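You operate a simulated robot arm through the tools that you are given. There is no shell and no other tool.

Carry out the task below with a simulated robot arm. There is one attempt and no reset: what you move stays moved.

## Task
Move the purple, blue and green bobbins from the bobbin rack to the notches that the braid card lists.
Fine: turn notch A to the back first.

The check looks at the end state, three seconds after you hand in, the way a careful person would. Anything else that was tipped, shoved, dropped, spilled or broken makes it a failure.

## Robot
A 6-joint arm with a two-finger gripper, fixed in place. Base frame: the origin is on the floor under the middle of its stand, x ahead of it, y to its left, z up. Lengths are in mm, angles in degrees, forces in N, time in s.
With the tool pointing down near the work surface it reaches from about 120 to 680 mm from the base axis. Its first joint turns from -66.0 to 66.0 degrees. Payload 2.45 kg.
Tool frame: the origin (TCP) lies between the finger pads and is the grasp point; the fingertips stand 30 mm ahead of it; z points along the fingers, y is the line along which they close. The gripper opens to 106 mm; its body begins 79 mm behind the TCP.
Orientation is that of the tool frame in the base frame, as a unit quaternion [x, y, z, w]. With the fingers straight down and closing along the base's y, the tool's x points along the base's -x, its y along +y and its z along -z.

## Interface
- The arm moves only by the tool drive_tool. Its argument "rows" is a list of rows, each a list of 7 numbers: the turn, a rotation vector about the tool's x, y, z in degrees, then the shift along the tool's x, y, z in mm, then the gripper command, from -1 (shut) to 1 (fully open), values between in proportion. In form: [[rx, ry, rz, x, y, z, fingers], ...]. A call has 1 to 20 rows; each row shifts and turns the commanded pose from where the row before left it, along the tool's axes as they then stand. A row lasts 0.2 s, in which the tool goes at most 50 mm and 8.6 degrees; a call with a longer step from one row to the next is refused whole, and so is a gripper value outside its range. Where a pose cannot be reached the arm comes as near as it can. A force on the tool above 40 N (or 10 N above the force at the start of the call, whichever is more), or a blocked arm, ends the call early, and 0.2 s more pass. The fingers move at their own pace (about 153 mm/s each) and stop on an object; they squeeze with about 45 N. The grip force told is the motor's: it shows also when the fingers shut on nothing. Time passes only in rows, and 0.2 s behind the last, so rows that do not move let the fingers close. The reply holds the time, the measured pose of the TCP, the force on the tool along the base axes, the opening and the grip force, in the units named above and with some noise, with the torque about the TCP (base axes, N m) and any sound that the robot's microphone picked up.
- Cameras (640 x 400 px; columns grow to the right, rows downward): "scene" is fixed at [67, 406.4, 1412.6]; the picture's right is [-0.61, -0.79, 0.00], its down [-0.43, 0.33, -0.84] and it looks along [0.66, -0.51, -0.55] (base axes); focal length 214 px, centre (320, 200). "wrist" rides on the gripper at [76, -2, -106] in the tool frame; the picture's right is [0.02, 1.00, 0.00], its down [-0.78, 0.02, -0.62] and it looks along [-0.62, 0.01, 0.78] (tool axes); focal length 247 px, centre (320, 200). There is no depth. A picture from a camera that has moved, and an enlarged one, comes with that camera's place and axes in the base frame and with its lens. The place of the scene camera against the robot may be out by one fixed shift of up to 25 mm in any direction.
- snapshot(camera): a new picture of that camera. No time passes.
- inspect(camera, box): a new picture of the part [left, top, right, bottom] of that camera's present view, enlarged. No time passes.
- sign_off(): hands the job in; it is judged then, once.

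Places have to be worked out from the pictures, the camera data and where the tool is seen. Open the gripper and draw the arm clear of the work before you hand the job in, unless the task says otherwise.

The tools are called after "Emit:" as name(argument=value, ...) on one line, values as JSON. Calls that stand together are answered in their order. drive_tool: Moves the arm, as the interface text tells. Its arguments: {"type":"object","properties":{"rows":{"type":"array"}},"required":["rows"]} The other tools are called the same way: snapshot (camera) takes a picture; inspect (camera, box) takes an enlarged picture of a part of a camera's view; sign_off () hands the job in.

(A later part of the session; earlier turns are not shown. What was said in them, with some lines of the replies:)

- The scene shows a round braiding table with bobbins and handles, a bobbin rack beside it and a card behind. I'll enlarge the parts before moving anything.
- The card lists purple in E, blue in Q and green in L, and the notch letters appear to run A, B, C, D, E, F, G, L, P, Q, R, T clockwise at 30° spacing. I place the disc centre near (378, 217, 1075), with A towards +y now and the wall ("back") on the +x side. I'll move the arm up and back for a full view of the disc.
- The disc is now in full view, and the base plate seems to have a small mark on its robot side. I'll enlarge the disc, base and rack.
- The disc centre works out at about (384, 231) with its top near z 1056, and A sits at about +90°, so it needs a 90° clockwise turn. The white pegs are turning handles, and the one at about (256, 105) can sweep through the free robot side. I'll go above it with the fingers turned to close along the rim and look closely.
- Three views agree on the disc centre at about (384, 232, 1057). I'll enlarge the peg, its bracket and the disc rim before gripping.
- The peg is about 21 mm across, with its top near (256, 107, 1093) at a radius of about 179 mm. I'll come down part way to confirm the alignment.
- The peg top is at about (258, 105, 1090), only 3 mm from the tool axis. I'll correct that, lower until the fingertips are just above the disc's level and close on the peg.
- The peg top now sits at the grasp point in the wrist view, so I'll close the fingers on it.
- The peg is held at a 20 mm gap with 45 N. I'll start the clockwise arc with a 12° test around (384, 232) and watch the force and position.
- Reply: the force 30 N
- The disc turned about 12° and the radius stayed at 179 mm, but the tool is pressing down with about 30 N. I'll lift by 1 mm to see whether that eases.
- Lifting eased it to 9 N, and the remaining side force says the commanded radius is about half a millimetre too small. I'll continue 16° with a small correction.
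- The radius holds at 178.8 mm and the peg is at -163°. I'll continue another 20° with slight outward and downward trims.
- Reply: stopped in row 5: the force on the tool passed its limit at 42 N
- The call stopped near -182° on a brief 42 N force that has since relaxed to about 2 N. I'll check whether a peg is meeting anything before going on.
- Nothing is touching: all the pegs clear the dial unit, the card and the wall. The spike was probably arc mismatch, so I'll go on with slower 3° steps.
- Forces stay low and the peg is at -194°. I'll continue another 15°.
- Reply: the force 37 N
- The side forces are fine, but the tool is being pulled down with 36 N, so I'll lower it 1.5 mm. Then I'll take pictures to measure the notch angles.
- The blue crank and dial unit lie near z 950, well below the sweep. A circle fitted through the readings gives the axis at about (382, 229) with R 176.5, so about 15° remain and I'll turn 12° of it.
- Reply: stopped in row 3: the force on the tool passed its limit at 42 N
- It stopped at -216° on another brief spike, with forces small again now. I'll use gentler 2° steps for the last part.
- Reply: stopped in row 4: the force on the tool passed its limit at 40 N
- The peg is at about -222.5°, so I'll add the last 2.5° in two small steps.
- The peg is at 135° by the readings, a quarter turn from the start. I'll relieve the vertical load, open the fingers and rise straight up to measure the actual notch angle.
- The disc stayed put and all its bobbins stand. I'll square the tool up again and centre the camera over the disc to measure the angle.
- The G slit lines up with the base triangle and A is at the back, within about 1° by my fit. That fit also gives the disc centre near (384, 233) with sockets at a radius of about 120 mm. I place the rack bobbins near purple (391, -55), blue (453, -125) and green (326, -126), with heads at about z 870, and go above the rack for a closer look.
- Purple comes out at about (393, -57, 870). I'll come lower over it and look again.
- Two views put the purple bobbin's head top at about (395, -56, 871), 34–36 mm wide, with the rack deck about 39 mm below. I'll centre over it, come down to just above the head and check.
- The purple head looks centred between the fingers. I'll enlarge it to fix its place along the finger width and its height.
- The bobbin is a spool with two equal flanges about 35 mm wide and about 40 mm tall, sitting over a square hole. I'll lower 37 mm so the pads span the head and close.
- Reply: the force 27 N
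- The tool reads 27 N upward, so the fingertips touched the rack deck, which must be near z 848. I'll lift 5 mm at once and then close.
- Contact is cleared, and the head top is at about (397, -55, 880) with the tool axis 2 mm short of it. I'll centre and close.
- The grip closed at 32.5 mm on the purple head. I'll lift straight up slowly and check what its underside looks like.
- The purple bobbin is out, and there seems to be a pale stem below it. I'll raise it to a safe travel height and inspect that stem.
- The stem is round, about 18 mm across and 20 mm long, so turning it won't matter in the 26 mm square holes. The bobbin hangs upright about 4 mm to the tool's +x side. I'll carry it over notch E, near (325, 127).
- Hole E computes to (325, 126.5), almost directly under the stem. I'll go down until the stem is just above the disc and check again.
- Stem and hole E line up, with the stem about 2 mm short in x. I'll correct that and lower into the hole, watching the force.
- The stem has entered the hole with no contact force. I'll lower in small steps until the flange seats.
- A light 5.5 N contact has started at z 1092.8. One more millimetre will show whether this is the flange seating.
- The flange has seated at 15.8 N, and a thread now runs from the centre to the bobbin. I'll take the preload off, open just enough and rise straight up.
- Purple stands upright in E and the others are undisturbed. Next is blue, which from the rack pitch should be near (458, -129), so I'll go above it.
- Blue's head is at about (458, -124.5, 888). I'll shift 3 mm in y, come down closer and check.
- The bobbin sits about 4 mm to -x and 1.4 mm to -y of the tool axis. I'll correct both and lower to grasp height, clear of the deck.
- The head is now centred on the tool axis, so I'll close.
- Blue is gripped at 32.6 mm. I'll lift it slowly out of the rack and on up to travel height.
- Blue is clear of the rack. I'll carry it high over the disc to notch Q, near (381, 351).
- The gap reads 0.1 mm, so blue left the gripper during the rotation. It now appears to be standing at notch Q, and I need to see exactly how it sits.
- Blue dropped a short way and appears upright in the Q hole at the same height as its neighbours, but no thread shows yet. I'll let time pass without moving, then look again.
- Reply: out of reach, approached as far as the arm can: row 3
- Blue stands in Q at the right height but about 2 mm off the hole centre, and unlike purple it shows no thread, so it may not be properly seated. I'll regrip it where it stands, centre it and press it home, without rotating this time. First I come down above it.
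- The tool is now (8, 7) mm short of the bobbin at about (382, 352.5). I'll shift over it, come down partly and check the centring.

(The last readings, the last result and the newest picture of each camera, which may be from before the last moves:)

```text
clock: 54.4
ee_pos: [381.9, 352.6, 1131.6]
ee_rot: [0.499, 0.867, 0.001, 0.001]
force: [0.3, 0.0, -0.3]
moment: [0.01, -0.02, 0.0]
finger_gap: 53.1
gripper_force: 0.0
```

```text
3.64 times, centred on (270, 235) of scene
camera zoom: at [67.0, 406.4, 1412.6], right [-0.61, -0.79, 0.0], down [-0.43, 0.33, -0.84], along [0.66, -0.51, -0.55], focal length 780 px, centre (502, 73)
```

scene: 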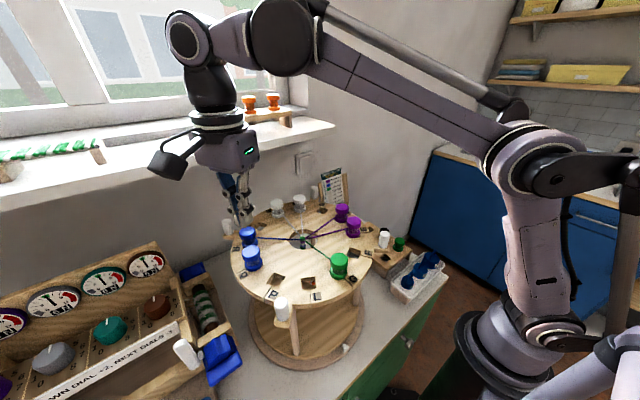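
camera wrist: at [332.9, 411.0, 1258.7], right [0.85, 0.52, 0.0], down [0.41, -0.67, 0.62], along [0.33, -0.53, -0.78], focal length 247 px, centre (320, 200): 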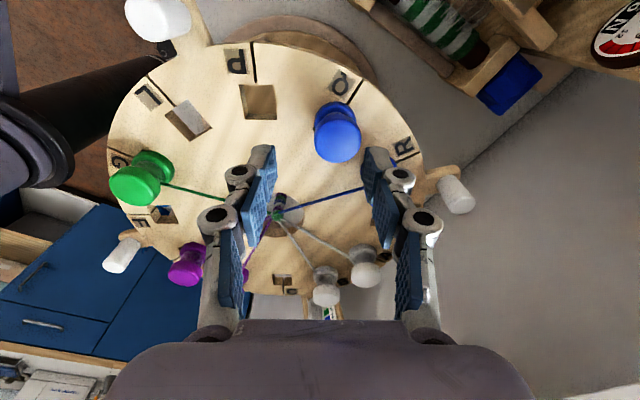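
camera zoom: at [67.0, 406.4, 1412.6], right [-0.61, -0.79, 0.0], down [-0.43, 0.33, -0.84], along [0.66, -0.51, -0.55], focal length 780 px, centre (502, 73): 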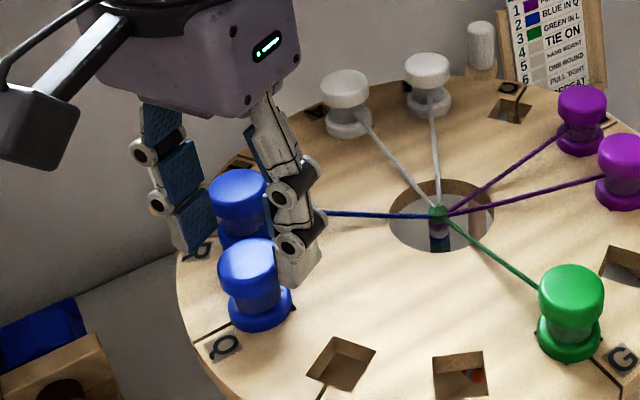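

The head is within 1.5 mm of the tool axis and both fingers have room. I'll correct and lower to grasp height, leaving the fingertips a few millimetres above the disc.

Emit:
drive_tool(rows=[[0, 0, 0, 1.2, 0.8, 12, 0], [0, 0, 0, 0, 0, 14, 0], [0, 0, 0, 0, 0, 10, 0], [0, 0, 0, 0, 0, 0, 0]])

Emit:
inspect(camera="wrist", box=[220, 110, 420, 240])

Emit:
inspect(camera="scene", box=[210, 180, 330, 290])

```text
clock: 55.4
ee_pos: [382.8, 354.1, 1095.3]
ee_rot: [0.499, 0.867, 0.0, 0.001]
force: [0.4, -0.4, 0.3]
moment: [-0.02, 0.01, -0.02]
finger_gap: 53.1
gripper_force: 0.0
```

```text
3.08 times, centred on (320, 175) of wrist
camera zoom: at [341.8, 419.5, 1200.2], right [0.85, 0.52, 0.0], down [0.41, -0.67, 0.62], along [0.33, -0.53, -0.78], focal length 760 px, centre (320, 277)
```

zoom: 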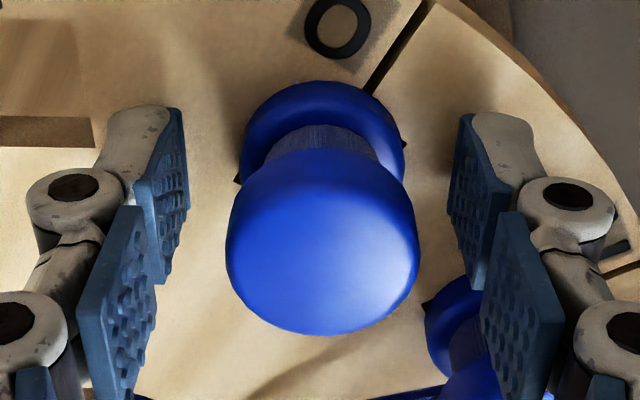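

```text
3.64 times, centred on (270, 235) of scene
camera zoom: at [67.0, 406.4, 1412.6], right [-0.61, -0.79, 0.0], down [-0.43, 0.33, -0.84], along [0.66, -0.51, -0.55], focal length 780 px, centre (502, 73)
```

zoom: 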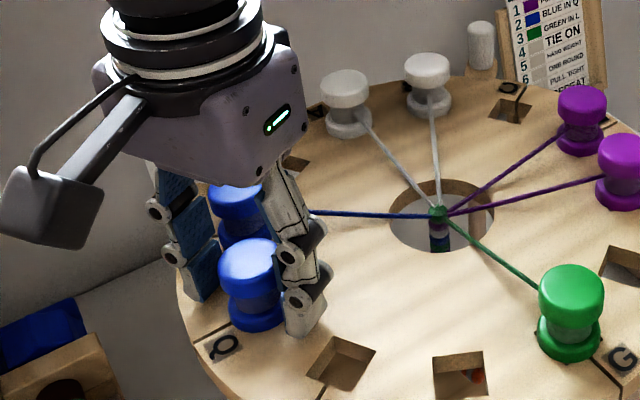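

The head is centred within a millimetre and nothing is touching. I'll close on it.

Emit:
drive_tool(rows=[[0, 0, 0, 0, 0, 0, -0.15], [0, 0, 0, 0, 0, 0, -0.3], [0, 0, 0, 0, 0, 0, -0.6], [0, 0, 0, 0, 0, 0, -1], [0, 0, 0, 0, 0, 0, -1]])

Emit:
inspect(camera="wrist", box=[220, 110, 420, 240])

Emit:
inspect(camera="scene", box=[210, 180, 330, 290])

```text
clock: 56.6
ee_pos: [382.1, 354.4, 1094.2]
ee_rot: [0.499, 0.867, 0.001, 0.001]
force: [0.4, 0.5, 1.1]
moment: [0.01, -0.04, -0.02]
finger_gap: 32.2
gripper_force: 44.7
```

```text
3.08 times, centred on (320, 175) of wrist
camera zoom: at [341.9, 419.5, 1200.3], right [0.85, 0.52, 0.0], down [0.41, -0.67, 0.62], along [0.33, -0.53, -0.78], focal length 760 px, centre (320, 277)
```

zoom: 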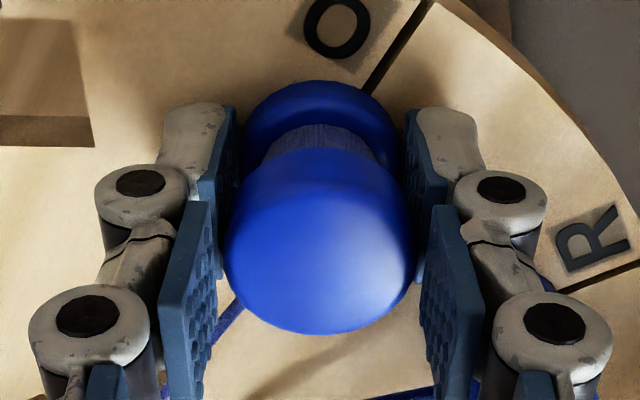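

```text
3.64 times, centred on (270, 235) of scene
camera zoom: at [67.0, 406.4, 1412.6], right [-0.61, -0.79, 0.0], down [-0.43, 0.33, -0.84], along [0.66, -0.51, -0.55], focal length 780 px, centre (502, 73)
```

zoom: 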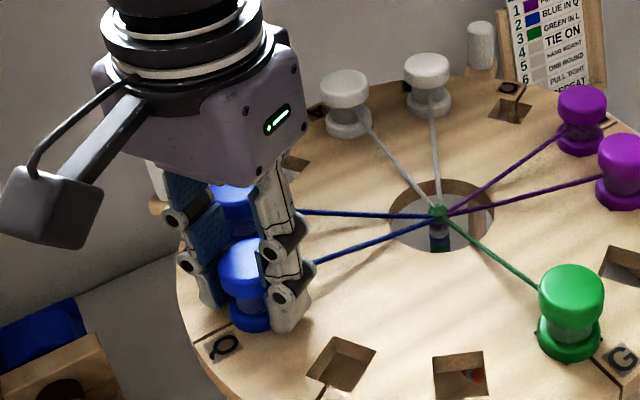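

As soon as the grip steadied it, blue's thread to the centre appeared, so it had been slightly off. I'll raise it 1.5 mm, move it 2 mm towards the hole centre and press it down lightly.

Emit:
drive_tool(rows=[[0, 0, 0, 0, 0, -2, -1], [0, 0, 0, -1.2, -1.8, 0, -1], [0, 0, 0, 0, 0, 0, -1]])

Emit:
drive_tool(rows=[[0, 0, 0, 0, 0, 1.5, -1], [0, 0, 0, 0, 0, 1.0, -1], [0, 0, 0, 0, 0, 0, -1]])

```text
clock: 57.4
ee_pos: [380.7, 350.4, 1098.2]
ee_rot: [0.498, 0.867, 0.0, 0.002]
force: [-0.2, 0.4, -0.5]
moment: [0.01, 0.01, 0.03]
finger_gap: 32.2
gripper_force: 44.8
```

```text
clock: 58.2
ee_pos: [381.3, 350.9, 1096.8]
ee_rot: [0.498, 0.867, 0.0, 0.001]
force: [-0.2, 0.5, -0.9]
moment: [0.04, 0.0, -0.01]
finger_gap: 32.3
gripper_force: 44.9
```

There is no contact yet and no side force, so I'll keep lowering in 1 mm steps until the flange touches.

Emit:
drive_tool(rows=[[0, 0, 0, 0, 0, 1.0, -1], [0, 0, 0, 0, 0, 0, -1]])

Emit:
drive_tool(rows=[[0, 0, 0, 0, 0, 0.8, -1], [0, 0, 0, 0, 0, 0, -1]])

```text
clock: 58.8
ee_pos: [381.8, 350.8, 1094.5]
ee_rot: [0.498, 0.867, 0.0, 0.001]
force: [0.4, 0.0, -0.6]
moment: [0.01, -0.03, -0.01]
finger_gap: 32.4
gripper_force: 45.5
```

```text
clock: 59.4
ee_pos: [380.3, 350.3, 1094.1]
ee_rot: [0.498, 0.867, 0.002, 0.002]
force: [1.7, 3.5, 18.3]
moment: [-0.08, -0.06, 0.07]
finger_gap: 32.4
gripper_force: 45.3
```

The flange is seated at 18 N. I'll relieve the preload, check the thread, open moderately and rise.

Emit:
drive_tool(rows=[[0, 0, 0, 0, 0, -0.8, -1], [0, 0, 0, 0, 0, 0, -1], [0, 0, 0, 0, 0, 0, -0.6], [0, 0, 0, 0, 0, 0, -0.35], [0, 0, 0, 0, 0, 0, -0.1], [0, 0, 0, 0, 0, 0, -0.1], [0, 0, 0, 0, 0, -10, -0.1], [0, 0, 0, 0, 0, -20, -0.1], [0, 0, 0, 0, 0, -35, -0.1], [0, 0, 0, 0, 0, -30, 0.0], [0, 0, 0, 0, 0, 0, 0.0]])

Emit:
snapshot(camera="wrist")

Emit:
inspect(camera="scene", box=[220, 180, 400, 300])

```text
clock: 61.8
ee_pos: [381.0, 352.7, 1189.7]
ee_rot: [0.499, 0.867, 0.0, 0.001]
force: [-0.1, -0.3, -0.1]
moment: [-0.03, -0.01, -0.02]
finger_gap: 53.1
gripper_force: 0.0
```

```text
taken
camera wrist: at [340.3, 418.2, 1295.5], right [0.85, 0.52, 0.0], down [0.41, -0.67, 0.62], along [0.33, -0.53, -0.78], focal length 247 px, centre (320, 200)
```

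wrist: 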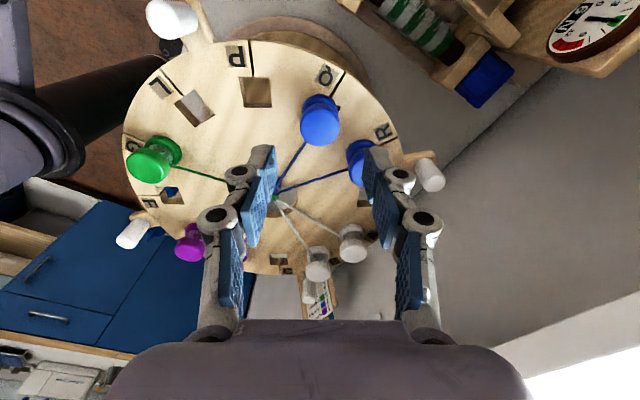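

```text
3.33 times, centred on (310, 240) of scene
camera zoom: at [67.0, 406.4, 1412.6], right [-0.61, -0.79, 0.0], down [-0.43, 0.33, -0.84], along [0.66, -0.51, -0.55], focal length 715 px, centre (353, 67)
```

zoom: 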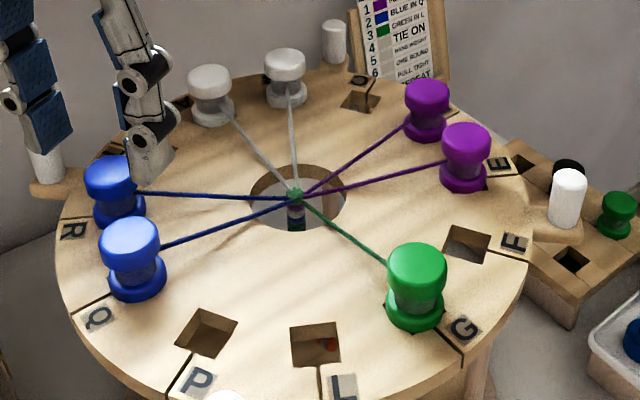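

Blue is seated in Q with its thread showing and everything else is undisturbed. For green I'll set the finger angle (yaw +15°) before picking it up, so I never rotate with it, and then go over the rack.

Emit:
drive_tool(rows=[[0, 0, -7.5, 0, 0, 0, 0], [0, 0, -7.5, 0, 0, 0, 0], [0, 0, -7.5, 0, 0, 0, 0], [0, 0, -7.5, 0, 0, 0, 0], [0, 0, -7.5, 0, 0, 0, 0], [0, 0, -7.5, 0, 0, 0, 0], [0, 0, -7.5, 0, 0, 0, 0], [0, 0, -7.5, 0, 0, 0, 0], [0, 0, -7.5, 0, 0, 0, 0], [0, 0, -7.5, 0, 0, 0, 0], [0, 0, 0, 0, 0, -5, 0]])

Emit:
drive_tool(rows=[[0, 0, 0, 8, -22, 0, 0], [0, 0, 0, 17.2, -44.5, 0, 0], [0, 0, 0, 17.2, -44.5, 0, 0], [0, 0, 0, 17.2, -44.5, 0, 0], [0, 0, 0, 17.2, -44.5, 0, 0], [0, 0, 0, 17.2, -44.5, 0, 0], [0, 0, 0, 17.2, -44.5, 0, 0], [0, 0, 0, 17.2, -44.5, 0, 0], [0, 0, 0, 17.2, -44.5, 0, 0], [0, 0, 0, 17.2, -44.5, 0, 0], [0, 0, 0, 10, -25, 0, 0], [0, 0, 0, 0, 0, 0, 0]])

Emit:
snapshot(camera="wrist")

Emit:
snapshot(camera="scene")

```text
clock: 64.2
ee_pos: [379.3, 349.3, 1193.2]
ee_rot: [-0.133, 0.991, 0.0, 0.001]
force: [-0.1, 0.3, -0.7]
moment: [-0.03, -0.01, -0.02]
finger_gap: 52.8
gripper_force: 0.1
```

```text
clock: 66.8
ee_pos: [332.4, -125.1, 1191.7]
ee_rot: [-0.132, 0.991, -0.001, 0.001]
force: [0.2, -0.3, 0.3]
moment: [0.0, 0.0, -0.01]
finger_gap: 53.0
gripper_force: 0.1
```

```text
taken
camera wrist: at [259.4, -146.9, 1297.3], right [-0.28, 0.96, 0.0], down [0.75, 0.22, 0.62], along [0.6, 0.18, -0.78], focal length 247 px, centre (320, 200)
```

wrist: 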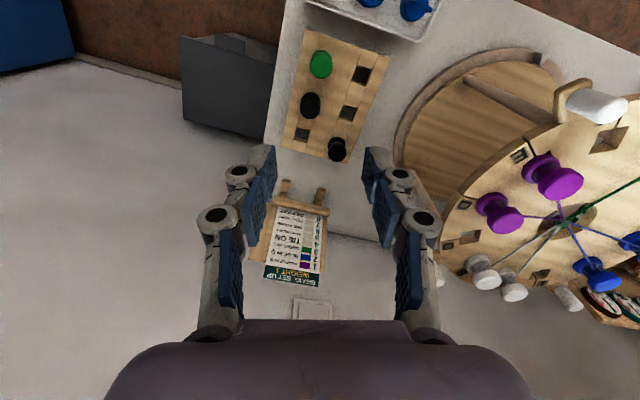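

```text
taken
```

scene: 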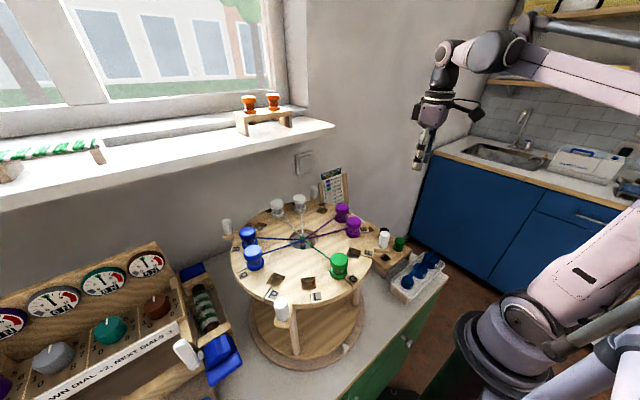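

Green is almost directly below. I'll descend to about 100 mm above it and measure.

Emit:
drive_tool(rows=[[0, 0, 0, 3, 0, 45, 0], [0, 0, 0, 0, 0, 45, 0], [0, 0, 0, 0, 0, 45, 0], [0, 0, 0, 0, 0, 45, 0], [0, 0, 0, 0, 0, 30, 0], [0, 0, 0, 0, 0, 0, 0]])

Emit:
snapshot(camera="wrist")

Emit:
inspect(camera="wrist", box=[220, 60, 420, 190])

Emit:
inspect(camera="scene", box=[340, 170, 480, 300])

```text
clock: 68.2
ee_pos: [330.3, -123.0, 984.1]
ee_rot: [-0.132, 0.991, -0.001, 0.001]
force: [-0.2, -0.6, -1.0]
moment: [0.0, 0.04, -0.02]
finger_gap: 53.0
gripper_force: 0.0
```

```text
taken
camera wrist: at [256.9, -145.2, 1088.8], right [-0.28, 0.96, 0.0], down [0.75, 0.22, 0.62], along [0.6, 0.18, -0.78], focal length 247 px, centre (320, 200)
```

wrist: 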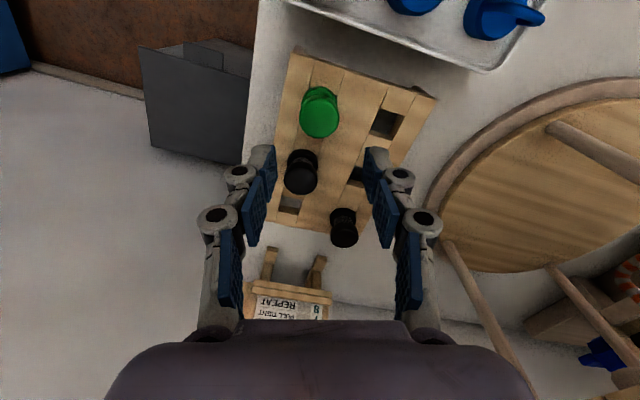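

```text
3.08 times, centred on (320, 125) of wrist
camera zoom: at [256.9, -145.2, 1088.8], right [-0.28, 0.96, 0.0], down [0.75, 0.22, 0.62], along [0.6, 0.18, -0.78], focal length 760 px, centre (320, 431)
```

zoom: 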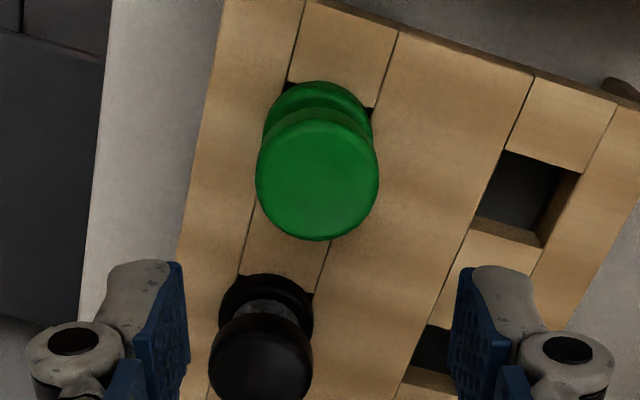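

```text
3.08 times, centred on (410, 235) of scene
camera zoom: at [67.0, 406.4, 1412.6], right [-0.61, -0.79, 0.0], down [-0.43, 0.33, -0.84], along [0.66, -0.51, -0.55], focal length 660 px, centre (43, 92)
```

zoom: 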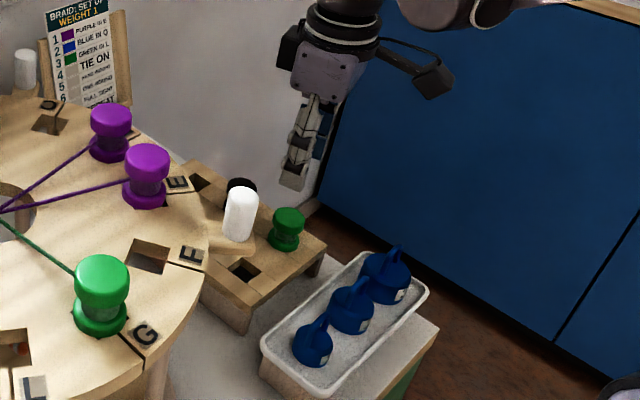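

Green's head lies about 3 mm to tool +x and 1.3 mm to -y. I'll shift, come lower and check again.

Emit:
drive_tool(rows=[[0, 0, 0, 3.2, -1.3, 30, 0], [0, 0, 0, 0, 0, 28, 0], [0, 0, 0, 0, 0, 0, 0]])

Emit:
inspect(camera="wrist", box=[220, 90, 420, 220])

```text
clock: 69.0
ee_pos: [327.9, -128.1, 927.3]
ee_rot: [-0.132, 0.991, -0.001, 0.0]
force: [0.2, -0.1, -0.2]
moment: [0.01, 0.04, 0.03]
finger_gap: 52.9
gripper_force: 0.1
```

```text
3.08 times, centred on (320, 155) of wrist
camera zoom: at [255.4, -149.7, 1032.7], right [-0.28, 0.96, 0.0], down [0.75, 0.22, 0.62], along [0.6, 0.18, -0.78], focal length 760 px, centre (320, 338)
```

zoom: 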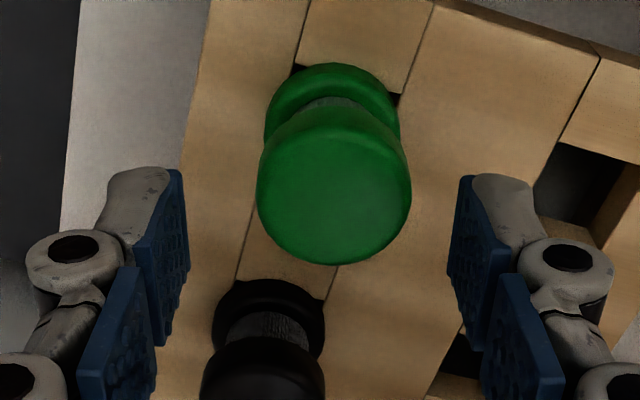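

Green is now centred in x and 2.6 mm off in y. I'll correct that and lower to grasp height.

Emit:
drive_tool(rows=[[0, 0, 0, 0, 2.4, 20, 0], [0, 0, 0, 0, 0, 20, 0], [0, 0, 0, 0, 0, 3.5, 0], [0, 0, 0, 0, 0, 0, 0]])

Emit:
inspect(camera="wrist", box=[220, 110, 420, 240])

```text
clock: 70.0
ee_pos: [325.7, -126.5, 883.5]
ee_rot: [-0.132, 0.991, -0.001, 0.002]
force: [-0.4, -0.3, 0.1]
moment: [0.01, 0.01, -0.01]
finger_gap: 53.0
gripper_force: 0.0
```

```text
3.08 times, centred on (320, 175) of wrist
camera zoom: at [252.6, -147.7, 989.1], right [-0.28, 0.96, 0.0], down [0.75, 0.22, 0.62], along [0.6, 0.18, -0.78], focal length 760 px, centre (320, 277)
```

zoom: 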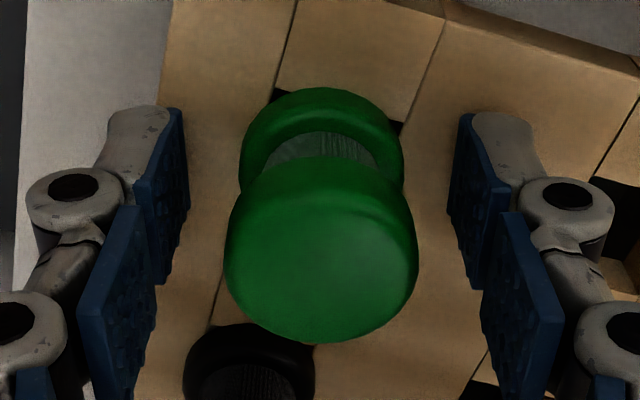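

The head is centred within 2 mm and clear of its neighbours. I'll close on green.

Emit:
drive_tool(rows=[[0, 0, 0, -1.2, 0, 0, 0], [0, 0, 0, 0, 0, 0, -0.2], [0, 0, 0, 0, 0, 0, -0.6], [0, 0, 0, 0, 0, 0, -1], [0, 0, 0, 0, 0, 0, -1]])

Emit:
inspect(camera="wrist", box=[220, 110, 420, 240])

```text
clock: 71.2
ee_pos: [327.1, -125.2, 884.2]
ee_rot: [-0.132, 0.991, -0.001, 0.002]
force: [0.3, 0.5, 7.3]
moment: [0.0, 0.01, -0.05]
finger_gap: 32.5
gripper_force: 45.2
```

```text
3.08 times, centred on (320, 175) of wrist
camera zoom: at [253.6, -147.1, 989.0], right [-0.28, 0.96, 0.0], down [0.75, 0.22, 0.62], along [0.6, 0.18, -0.78], focal length 760 px, centre (320, 277)
```

zoom: 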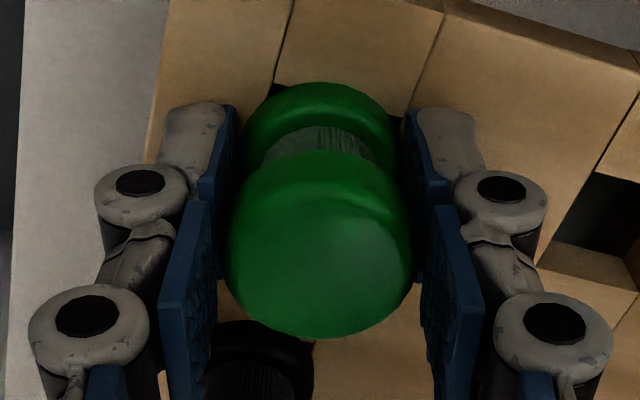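

Green is gripped at 32.5 mm, so I'll lift it slowly out of the rack and up.

Emit:
drive_tool(rows=[[0, 0, 0, 0, 0, -6, -1], [0, 0, 0, 0, 0, -12, -1], [0, 0, 0, 0, 0, -18, -1], [0, 0, 0, 0, 0, -25, -1], [0, 0, 0, 0, 0, -30, -1], [0, 0, 0, 0, 0, -35, -1], [0, 0, 0, 0, 0, -40, -1], [0, 0, 0, 0, 0, -40, -1], [0, 0, 0, 0, 0, -40, -1], [0, 0, 0, 0, 0, -35, -1], [0, 0, 0, 0, 0, -25, -1], [0, 0, 0, 0, 0, 0, -1]])

Emit:
snapshot(camera="wrist")

Emit:
inspect(camera="wrist", box=[220, 100, 420, 230])

Emit:
snapshot(camera="scene")

```text
clock: 73.8
ee_pos: [328.0, -126.1, 1188.8]
ee_rot: [-0.132, 0.991, -0.001, 0.001]
force: [-0.4, 0.2, -1.0]
moment: [0.0, 0.01, 0.01]
finger_gap: 32.5
gripper_force: 45.1
```

```text
taken
camera wrist: at [253.9, -147.4, 1294.0], right [-0.28, 0.96, 0.0], down [0.75, 0.22, 0.62], along [0.6, 0.18, -0.78], focal length 247 px, centre (320, 200)
```

wrist: 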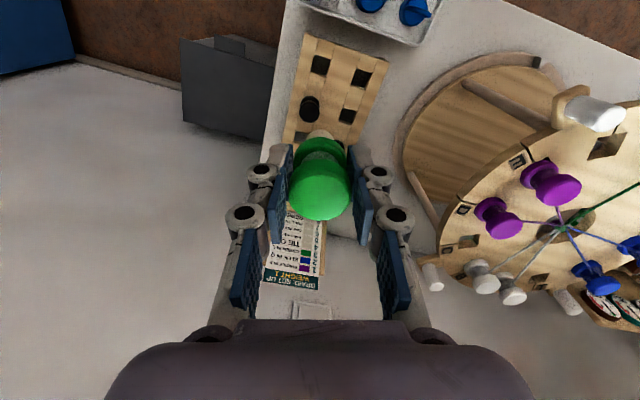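

```text
3.08 times, centred on (320, 165) of wrist
camera zoom: at [253.9, -147.4, 1294.0], right [-0.28, 0.96, 0.0], down [0.75, 0.22, 0.62], along [0.6, 0.18, -0.78], focal length 760 px, centre (320, 308)
```

zoom: 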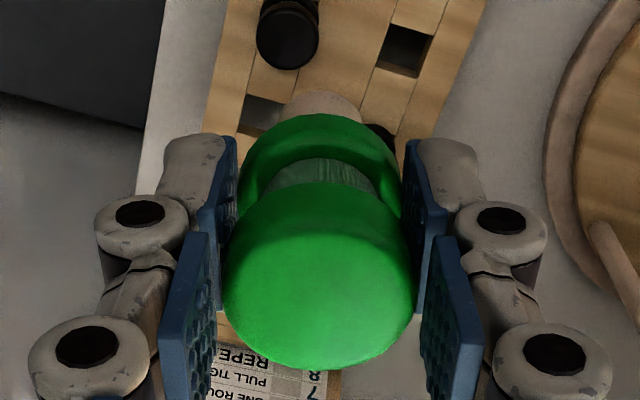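

```text
taken
```

scene: 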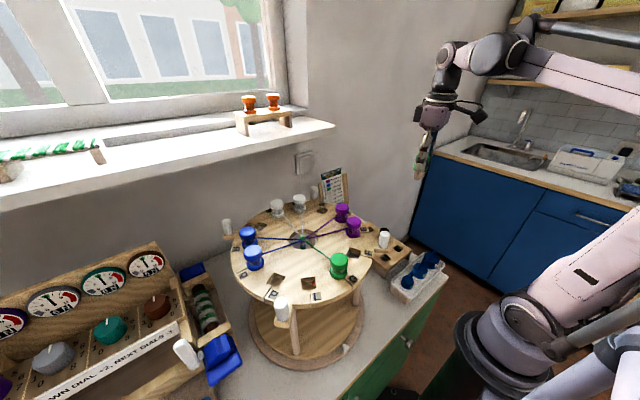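

Green hangs upright, nearly centred in the grip. I'll carry it over to notch L, near (278, 289.5), at the same height.

Emit:
drive_tool(rows=[[0, 0, 0, -1.7, 12, 0, -1], [0, 0, 0, -4.3, 30, 0, -1], [0, 0, 0, -6.1, 42, 0, -1], [0, 0, 0, -6.1, 42, 0, -1], [0, 0, 0, -6.1, 42, 0, -1], [0, 0, 0, -6.1, 42, 0, -1], [0, 0, 0, -6.1, 42, 0, -1], [0, 0, 0, -6.1, 42, 0, -1], [0, 0, 0, -6.1, 42, 0, -1], [0, 0, 0, -6.1, 42, 0, -1], [0, 0, 0, -3.6, 25, 0, -1], [0, 0, 0, -1.7, 11.6, 0, -1], [0, 0, 0, 0, 0, 0, -1]])

Emit:
snapshot(camera="wrist")

Emit:
inspect(camera="wrist", box=[220, 60, 420, 190])

Emit:
snapshot(camera="scene")

```text
clock: 76.6
ee_pos: [274.8, 291.0, 1189.9]
ee_rot: [-0.133, 0.991, 0.0, 0.001]
force: [-0.3, -0.3, -0.9]
moment: [-0.01, 0.03, -0.02]
finger_gap: 32.6
gripper_force: 44.7
```

```text
taken
camera wrist: at [201.4, 269.0, 1295.9], right [-0.28, 0.96, 0.0], down [0.75, 0.22, 0.62], along [0.6, 0.17, -0.78], focal length 247 px, centre (320, 200)
```

wrist: 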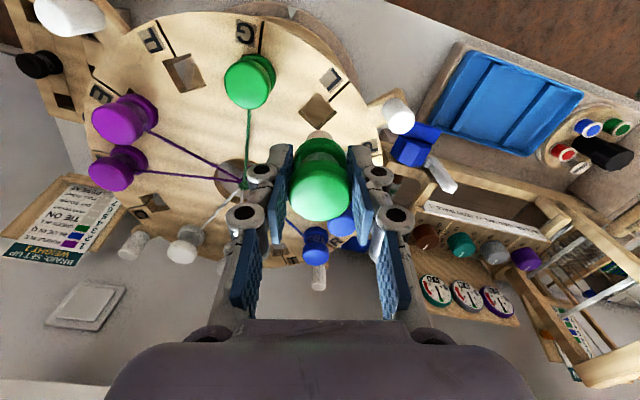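

```text
3.08 times, centred on (320, 125) of wrist
camera zoom: at [201.4, 269.0, 1295.9], right [-0.28, 0.96, 0.0], down [0.75, 0.22, 0.62], along [0.6, 0.17, -0.78], focal length 760 px, centre (320, 431)
```

zoom: 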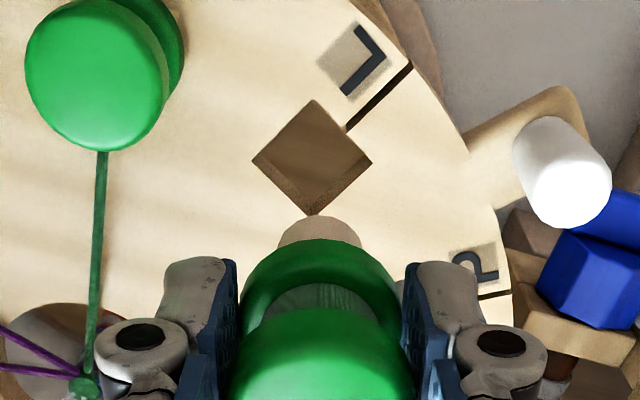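

```text
taken
```

scene: 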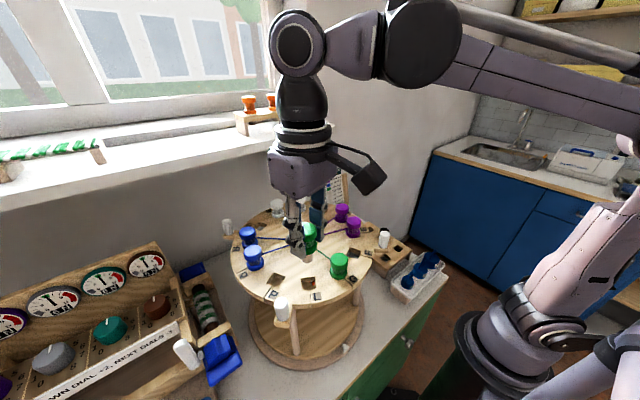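

Hole L is at about (279, 290), roughly (-4, -2) mm in tool axes from where the bobbin hangs. I'll shift and come down to just above the disc.

Emit:
drive_tool(rows=[[0, 0, 0, -3.7, -1.5, 0, -1], [0, 0, 0, 0, 0, 22, -1], [0, 0, 0, 0, 0, 25, -1], [0, 0, 0, 0, 0, 18, -1], [0, 0, 0, 0, 0, 0, -1]])

Emit:
inspect(camera="wrist", box=[220, 60, 420, 190])

Emit:
inspect(camera="scene", box=[250, 200, 370, 310])

```text
clock: 77.8
ee_pos: [280.7, 288.0, 1125.0]
ee_rot: [-0.132, 0.991, 0.0, 0.001]
force: [1.2, 0.4, -1.3]
moment: [0.03, -0.01, 0.01]
finger_gap: 32.6
gripper_force: 44.5
```

```text
3.08 times, centred on (320, 125) of wrist
camera zoom: at [205.8, 267.1, 1230.8], right [-0.28, 0.96, 0.0], down [0.75, 0.22, 0.62], along [0.6, 0.18, -0.78], focal length 760 px, centre (320, 431)
```

zoom: 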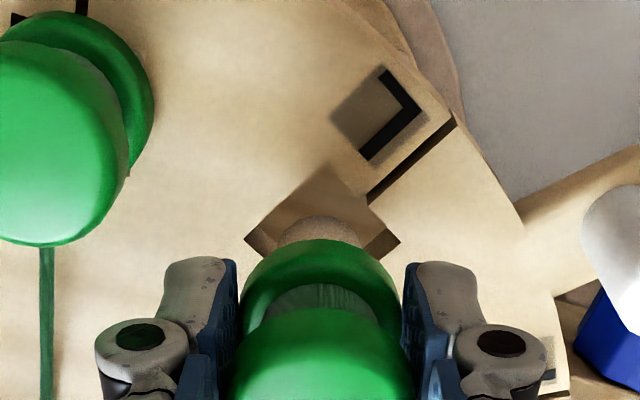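

```text
3.64 times, centred on (310, 255) of scene
camera zoom: at [67.0, 406.4, 1412.6], right [-0.61, -0.79, 0.0], down [-0.43, 0.33, -0.84], along [0.66, -0.51, -0.55], focal length 780 px, centre (356, 0)
```

zoom: 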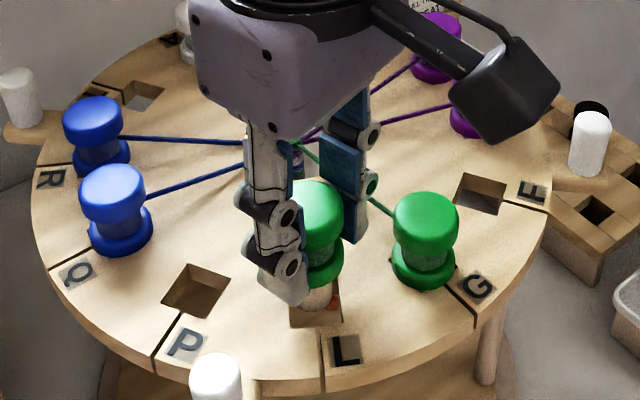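

Stem and hole line up to about 1 mm. I'll make that last correction and lower it in.

Emit:
drive_tool(rows=[[0, 0, 0, -1, 1, 0, -1], [0, 0, 0, 0, 0, 8, -1], [0, 0, 0, 0, 0, 8, -1], [0, 0, 0, 0, 0, 6, -1], [0, 0, 0, 0, 0, 4, -1], [0, 0, 0, 0, 0, 0, -1]])

Emit:
inspect(camera="wrist", box=[220, 60, 420, 190])

```text
clock: 79.2
ee_pos: [280.6, 289.8, 1097.5]
ee_rot: [-0.132, 0.991, 0.0, 0.0]
force: [0.5, 0.0, -0.7]
moment: [0.01, 0.02, 0.0]
finger_gap: 32.3
gripper_force: 45.4
```

```text
3.08 times, centred on (320, 125) of wrist
camera zoom: at [207.3, 268.7, 1203.9], right [-0.28, 0.96, 0.0], down [0.75, 0.22, 0.62], along [0.6, 0.18, -0.78], focal length 760 px, centre (320, 431)
```

zoom: 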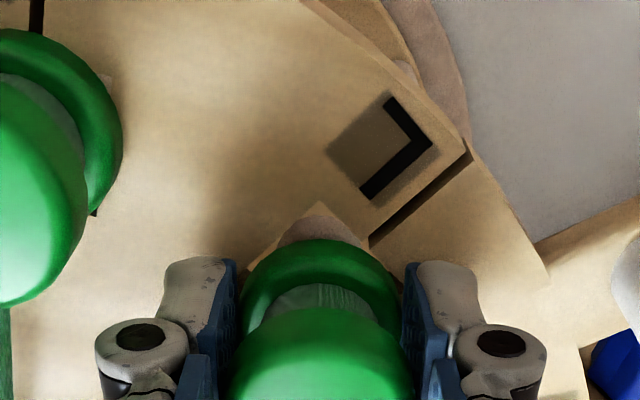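

The stem has entered freely, so I'll lower in small steps until it seats.

Emit:
drive_tool(rows=[[0, 0, 0, 0, 0, 2, -1], [0, 0, 0, 0, 0, 1, -1], [0, 0, 0, 0, 0, 0, -1]])

Emit:
drive_tool(rows=[[0, 0, 0, 0, 0, 1, -1], [0, 0, 0, 0, 0, 0, -1]])

```text
clock: 80.0
ee_pos: [280.7, 289.0, 1093.9]
ee_rot: [-0.132, 0.991, -0.001, 0.0]
force: [1.2, 0.3, -1.8]
moment: [0.01, 0.01, 0.01]
finger_gap: 32.2
gripper_force: 45.2
```

```text
clock: 80.6
ee_pos: [281.2, 289.7, 1092.9]
ee_rot: [-0.132, 0.991, 0.0, 0.002]
force: [2.0, 0.1, 7.1]
moment: [0.09, -0.08, -0.06]
finger_gap: 32.2
gripper_force: 44.9
```

The flange has just touched at 7 N. I'll add a final half millimetre and check the thread and how it sits.

Emit:
drive_tool(rows=[[0, 0, 0, 0, 0, 0.5, -1], [0, 0, 0, 0, 0, 0, -1]])

Emit:
inspect(camera="scene", box=[250, 200, 370, 310])

Emit:
inspect(camera="wrist", box=[220, 60, 420, 190])

```text
clock: 81.2
ee_pos: [280.3, 289.7, 1093.2]
ee_rot: [-0.133, 0.991, -0.001, 0.001]
force: [-2.3, 1.1, 12.8]
moment: [0.1, -0.06, 0.02]
finger_gap: 32.2
gripper_force: 45.3
```

```text
3.64 times, centred on (310, 255) of scene
camera zoom: at [66.8, 406.3, 1412.6], right [-0.61, -0.79, 0.0], down [-0.43, 0.33, -0.84], along [0.66, -0.51, -0.55], focal length 780 px, centre (356, 0)
```

zoom: 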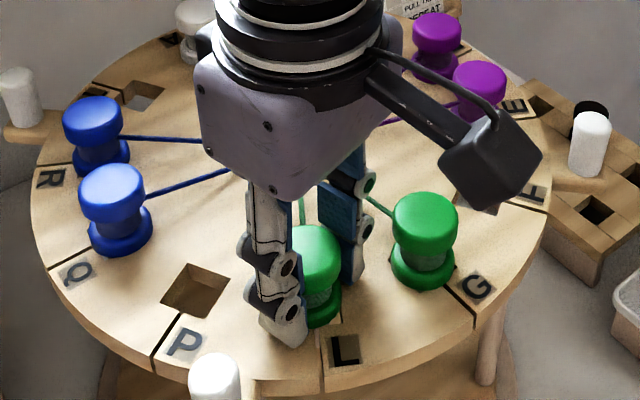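

```text
3.08 times, centred on (320, 125) of wrist
camera zoom: at [207.0, 268.1, 1199.1], right [-0.28, 0.96, 0.0], down [0.75, 0.22, 0.62], along [0.6, 0.18, -0.78], focal length 760 px, centre (320, 431)
```

zoom: 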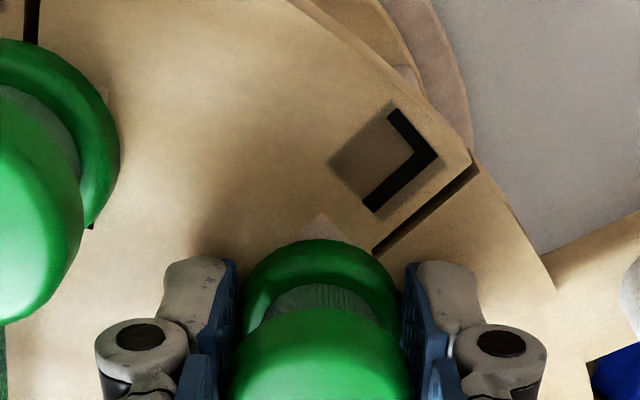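

Green is seated and its thread is visible between the fingers. I'll relieve the preload, open modestly to stay clear of G, and rise.

Emit:
drive_tool(rows=[[0, 0, 0, 0, 0, -0.5, -1], [0, 0, 0, 0, 0, 0, -1], [0, 0, 0, 0, 0, 0, -0.6], [0, 0, 0, 0, 0, 0, -0.35], [0, 0, 0, 0, 0, 0, -0.12], [0, 0, 0, 0, 0, 0, -0.12], [0, 0, 0, 0, 0, -10, -0.12], [0, 0, 0, 0, 0, -20, -0.12], [0, 0, 0, 0, 0, -35, -0.12], [0, 0, 0, 0, 0, -40, 0.0], [0, 0, 0, 0, 0, -40, 0.5], [0, 0, 0, 0, 0, 0, 1]])

Emit:
snapshot(camera="wrist")

Emit:
inspect(camera="scene", box=[220, 180, 400, 300])

```text
clock: 83.8
ee_pos: [278.5, 288.5, 1238.7]
ee_rot: [-0.132, 0.991, -0.001, 0.001]
force: [1.0, 0.1, -0.3]
moment: [0.0, 0.01, 0.01]
finger_gap: 105.9
gripper_force: 0.1
```

```text
taken
camera wrist: at [204.9, 267.3, 1343.9], right [-0.28, 0.96, 0.0], down [0.75, 0.22, 0.62], along [0.6, 0.18, -0.78], focal length 247 px, centre (320, 200)
```

wrist: 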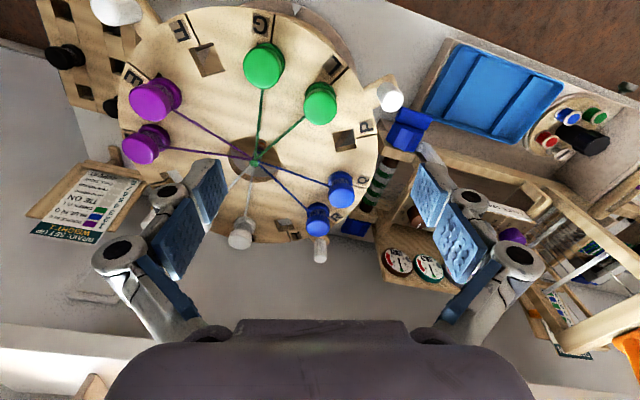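

```text
3.33 times, centred on (310, 240) of scene
camera zoom: at [67.0, 406.4, 1412.6], right [-0.61, -0.79, 0.0], down [-0.43, 0.33, -0.84], along [0.66, -0.51, -0.55], focal length 715 px, centre (353, 67)
```

zoom: 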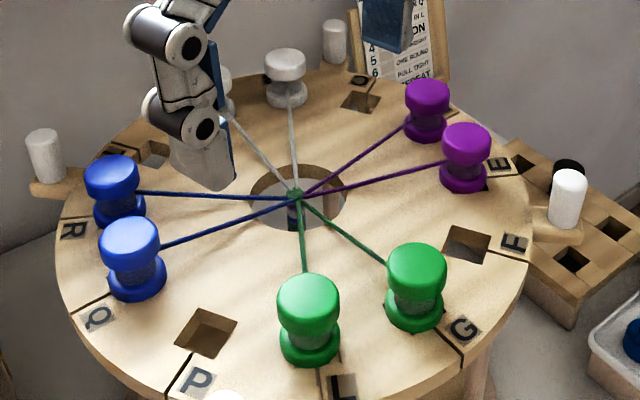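

All three bobbins stand in E, Q and L with threads attached. I'll return to the earlier measuring pose to see whether the disc kept its angle.

Emit:
drive_tool(rows=[[0, 0, 7.6, 0, 0, 0, 1], [0, 0, 7.6, 0, 0, 0, 1], [0, 0, 0, 16, -21, -25, 1], [0, 0, 0, 17, -21, -25, 1], [0, 0, 0, 17, -21, -25, 1], [0, 0, 0, 0, 0, 0, 1]])

Emit:
snapshot(camera="wrist")

Emit:
inspect(camera="wrist", box=[220, 20, 440, 160])

Emit:
inspect(camera="wrist", box=[220, 130, 440, 270])

```text
clock: 85.2
ee_pos: [230.3, 228.1, 1317.3]
ee_rot: [0.001, 1.0, -0.001, 0.003]
force: [-0.3, 0.5, 0.2]
moment: [-0.02, 0.0, -0.01]
finger_gap: 105.6
gripper_force: 0.0
```

```text
taken
camera wrist: at [153.7, 226.2, 1422.8], right [-0.02, 1.0, 0.0], down [0.78, 0.02, 0.62], along [0.62, 0.01, -0.78], focal length 247 px, centre (320, 200)
```

wrist: 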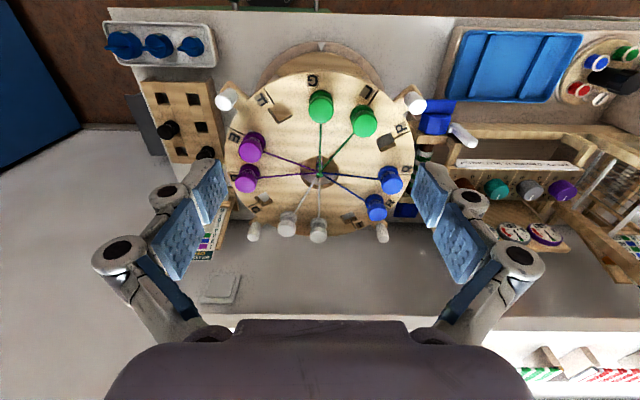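

```text
2.86 times, centred on (330, 90) of wrist
camera zoom: at [153.7, 226.2, 1422.8], right [-0.02, 1.0, 0.0], down [0.78, 0.02, 0.62], along [0.62, 0.01, -0.78], focal length 706 px, centre (291, 514)
```

zoom: 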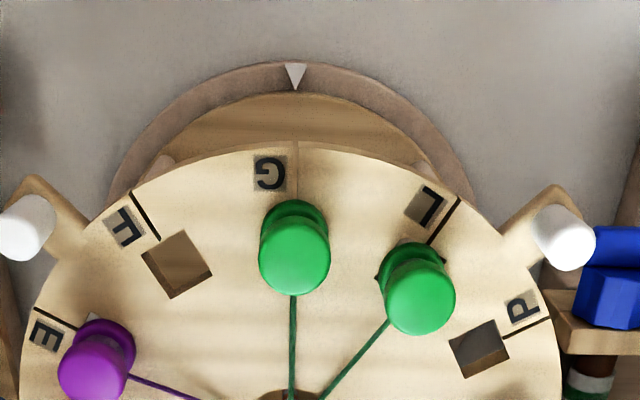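

```text
2.86 times, centred on (330, 200) of wrist
camera zoom: at [153.7, 226.2, 1422.8], right [-0.02, 1.0, 0.0], down [0.78, 0.02, 0.62], along [0.62, 0.01, -0.78], focal length 706 px, centre (291, 200)
```

zoom: 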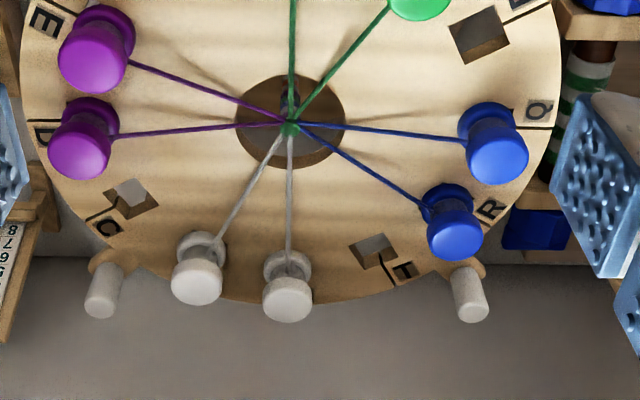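

The disc is unchanged: the G slit lines up with the base triangle, A is at the back, and all the bobbins stand upright. I'll retreat to the starting area with the gripper open and make a final check.

Emit:
drive_tool(rows=[[0, 0, 0, -20, -30, 0, 1], [0, 0, 0, -28, -36, 0, 1], [0, 0, 0, -28, -36, 0, 1], [0, 0, 0, -28, -36, 0, 1], [0, 0, 0, -28, -36, 0, 1], [0, 0, 0, -24, -10, 0, 1], [0, 0, 0, 0, 0, 0, 1]])

Emit:
snapshot(camera="scene")

Emit:
inspect(camera="scene", box=[210, 170, 450, 320])

Emit:
snapshot(camera="wrist")

```text
clock: 86.8
ee_pos: [386.9, 43.4, 1314.0]
ee_rot: [-0.002, 1.0, -0.001, 0.001]
force: [1.1, 0.9, -0.4]
moment: [0.0, 0.05, 0.01]
finger_gap: 105.9
gripper_force: 0.1
```

```text
taken
```

scene: 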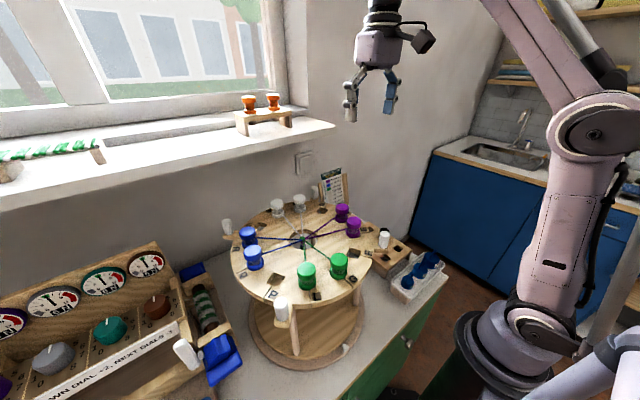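

```text
2.67 times, centred on (330, 245) of scene
camera zoom: at [67.0, 406.4, 1412.6], right [-0.61, -0.79, 0.0], down [-0.43, 0.33, -0.84], along [0.66, -0.51, -0.55], focal length 572 px, centre (293, 80)
```

zoom: 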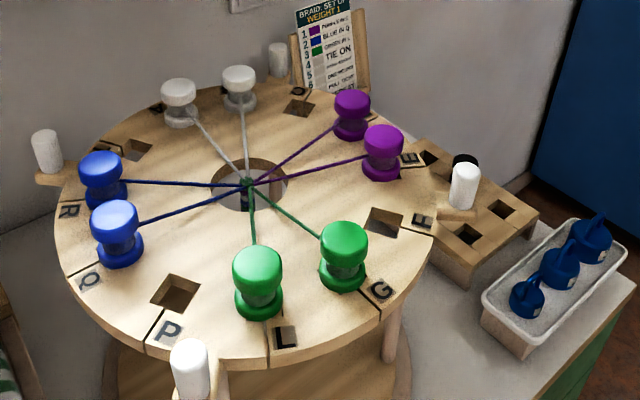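

```text
taken
camera wrist: at [308.8, 42.5, 1420.4], right [-0.02, 1.0, 0.0], down [0.78, 0.02, 0.62], along [0.62, 0.01, -0.78], focal length 247 px, centre (320, 200)
```

wrist: 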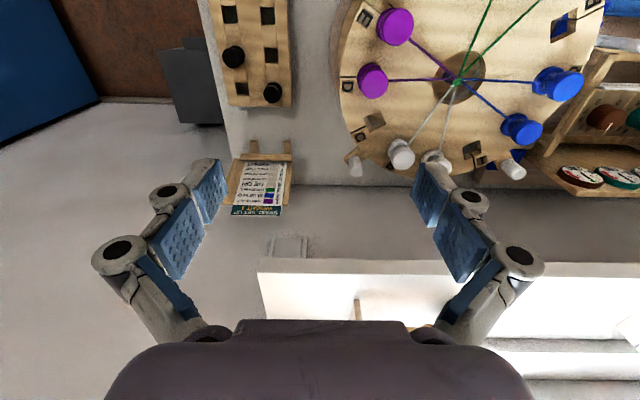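

Purple is in E, blue in Q and green in L, all upright with threads tied, and notch A is at the back. The pegs sit in the same picture positions as at the start, so the turn was 90° almost exactly. The rack, tray and card are undisturbed and the arm is clear, so I'm handing in.

Emit:
sign_off()

```text
The job is handed in.
```

I turned notch A to the back and moved the three bobbins to the notches on the braid card: purple in E, blue in Q and green in L. I've handed the job in and have no result from the check yet.

- **Disc angle:** A now faces the wall, within about 1° by my measurement. The pegs look the same in the pictures as at the start, which fits a full quarter turn.
- **Bobbins:** all three stand upright in their holes, each with a thread running to the centre.
- **Blue was dropped:** it slipped out of the gripper above the disc and landed upright in the Q hole, slightly off centre. I gripped it again, centred it and pressed it in, and its thread appeared.
- **Contact with the rack:** the fingertips pressed on the rack top at about 27 N before I picked up purple. I lifted off straight away, and the rack and its two black bobbins are where they were.
- **Everything else:** the bobbins already on the disc, the tray of weights and the card look undisturbed. The gripper is open and the arm is back near its starting position, clear of the work.
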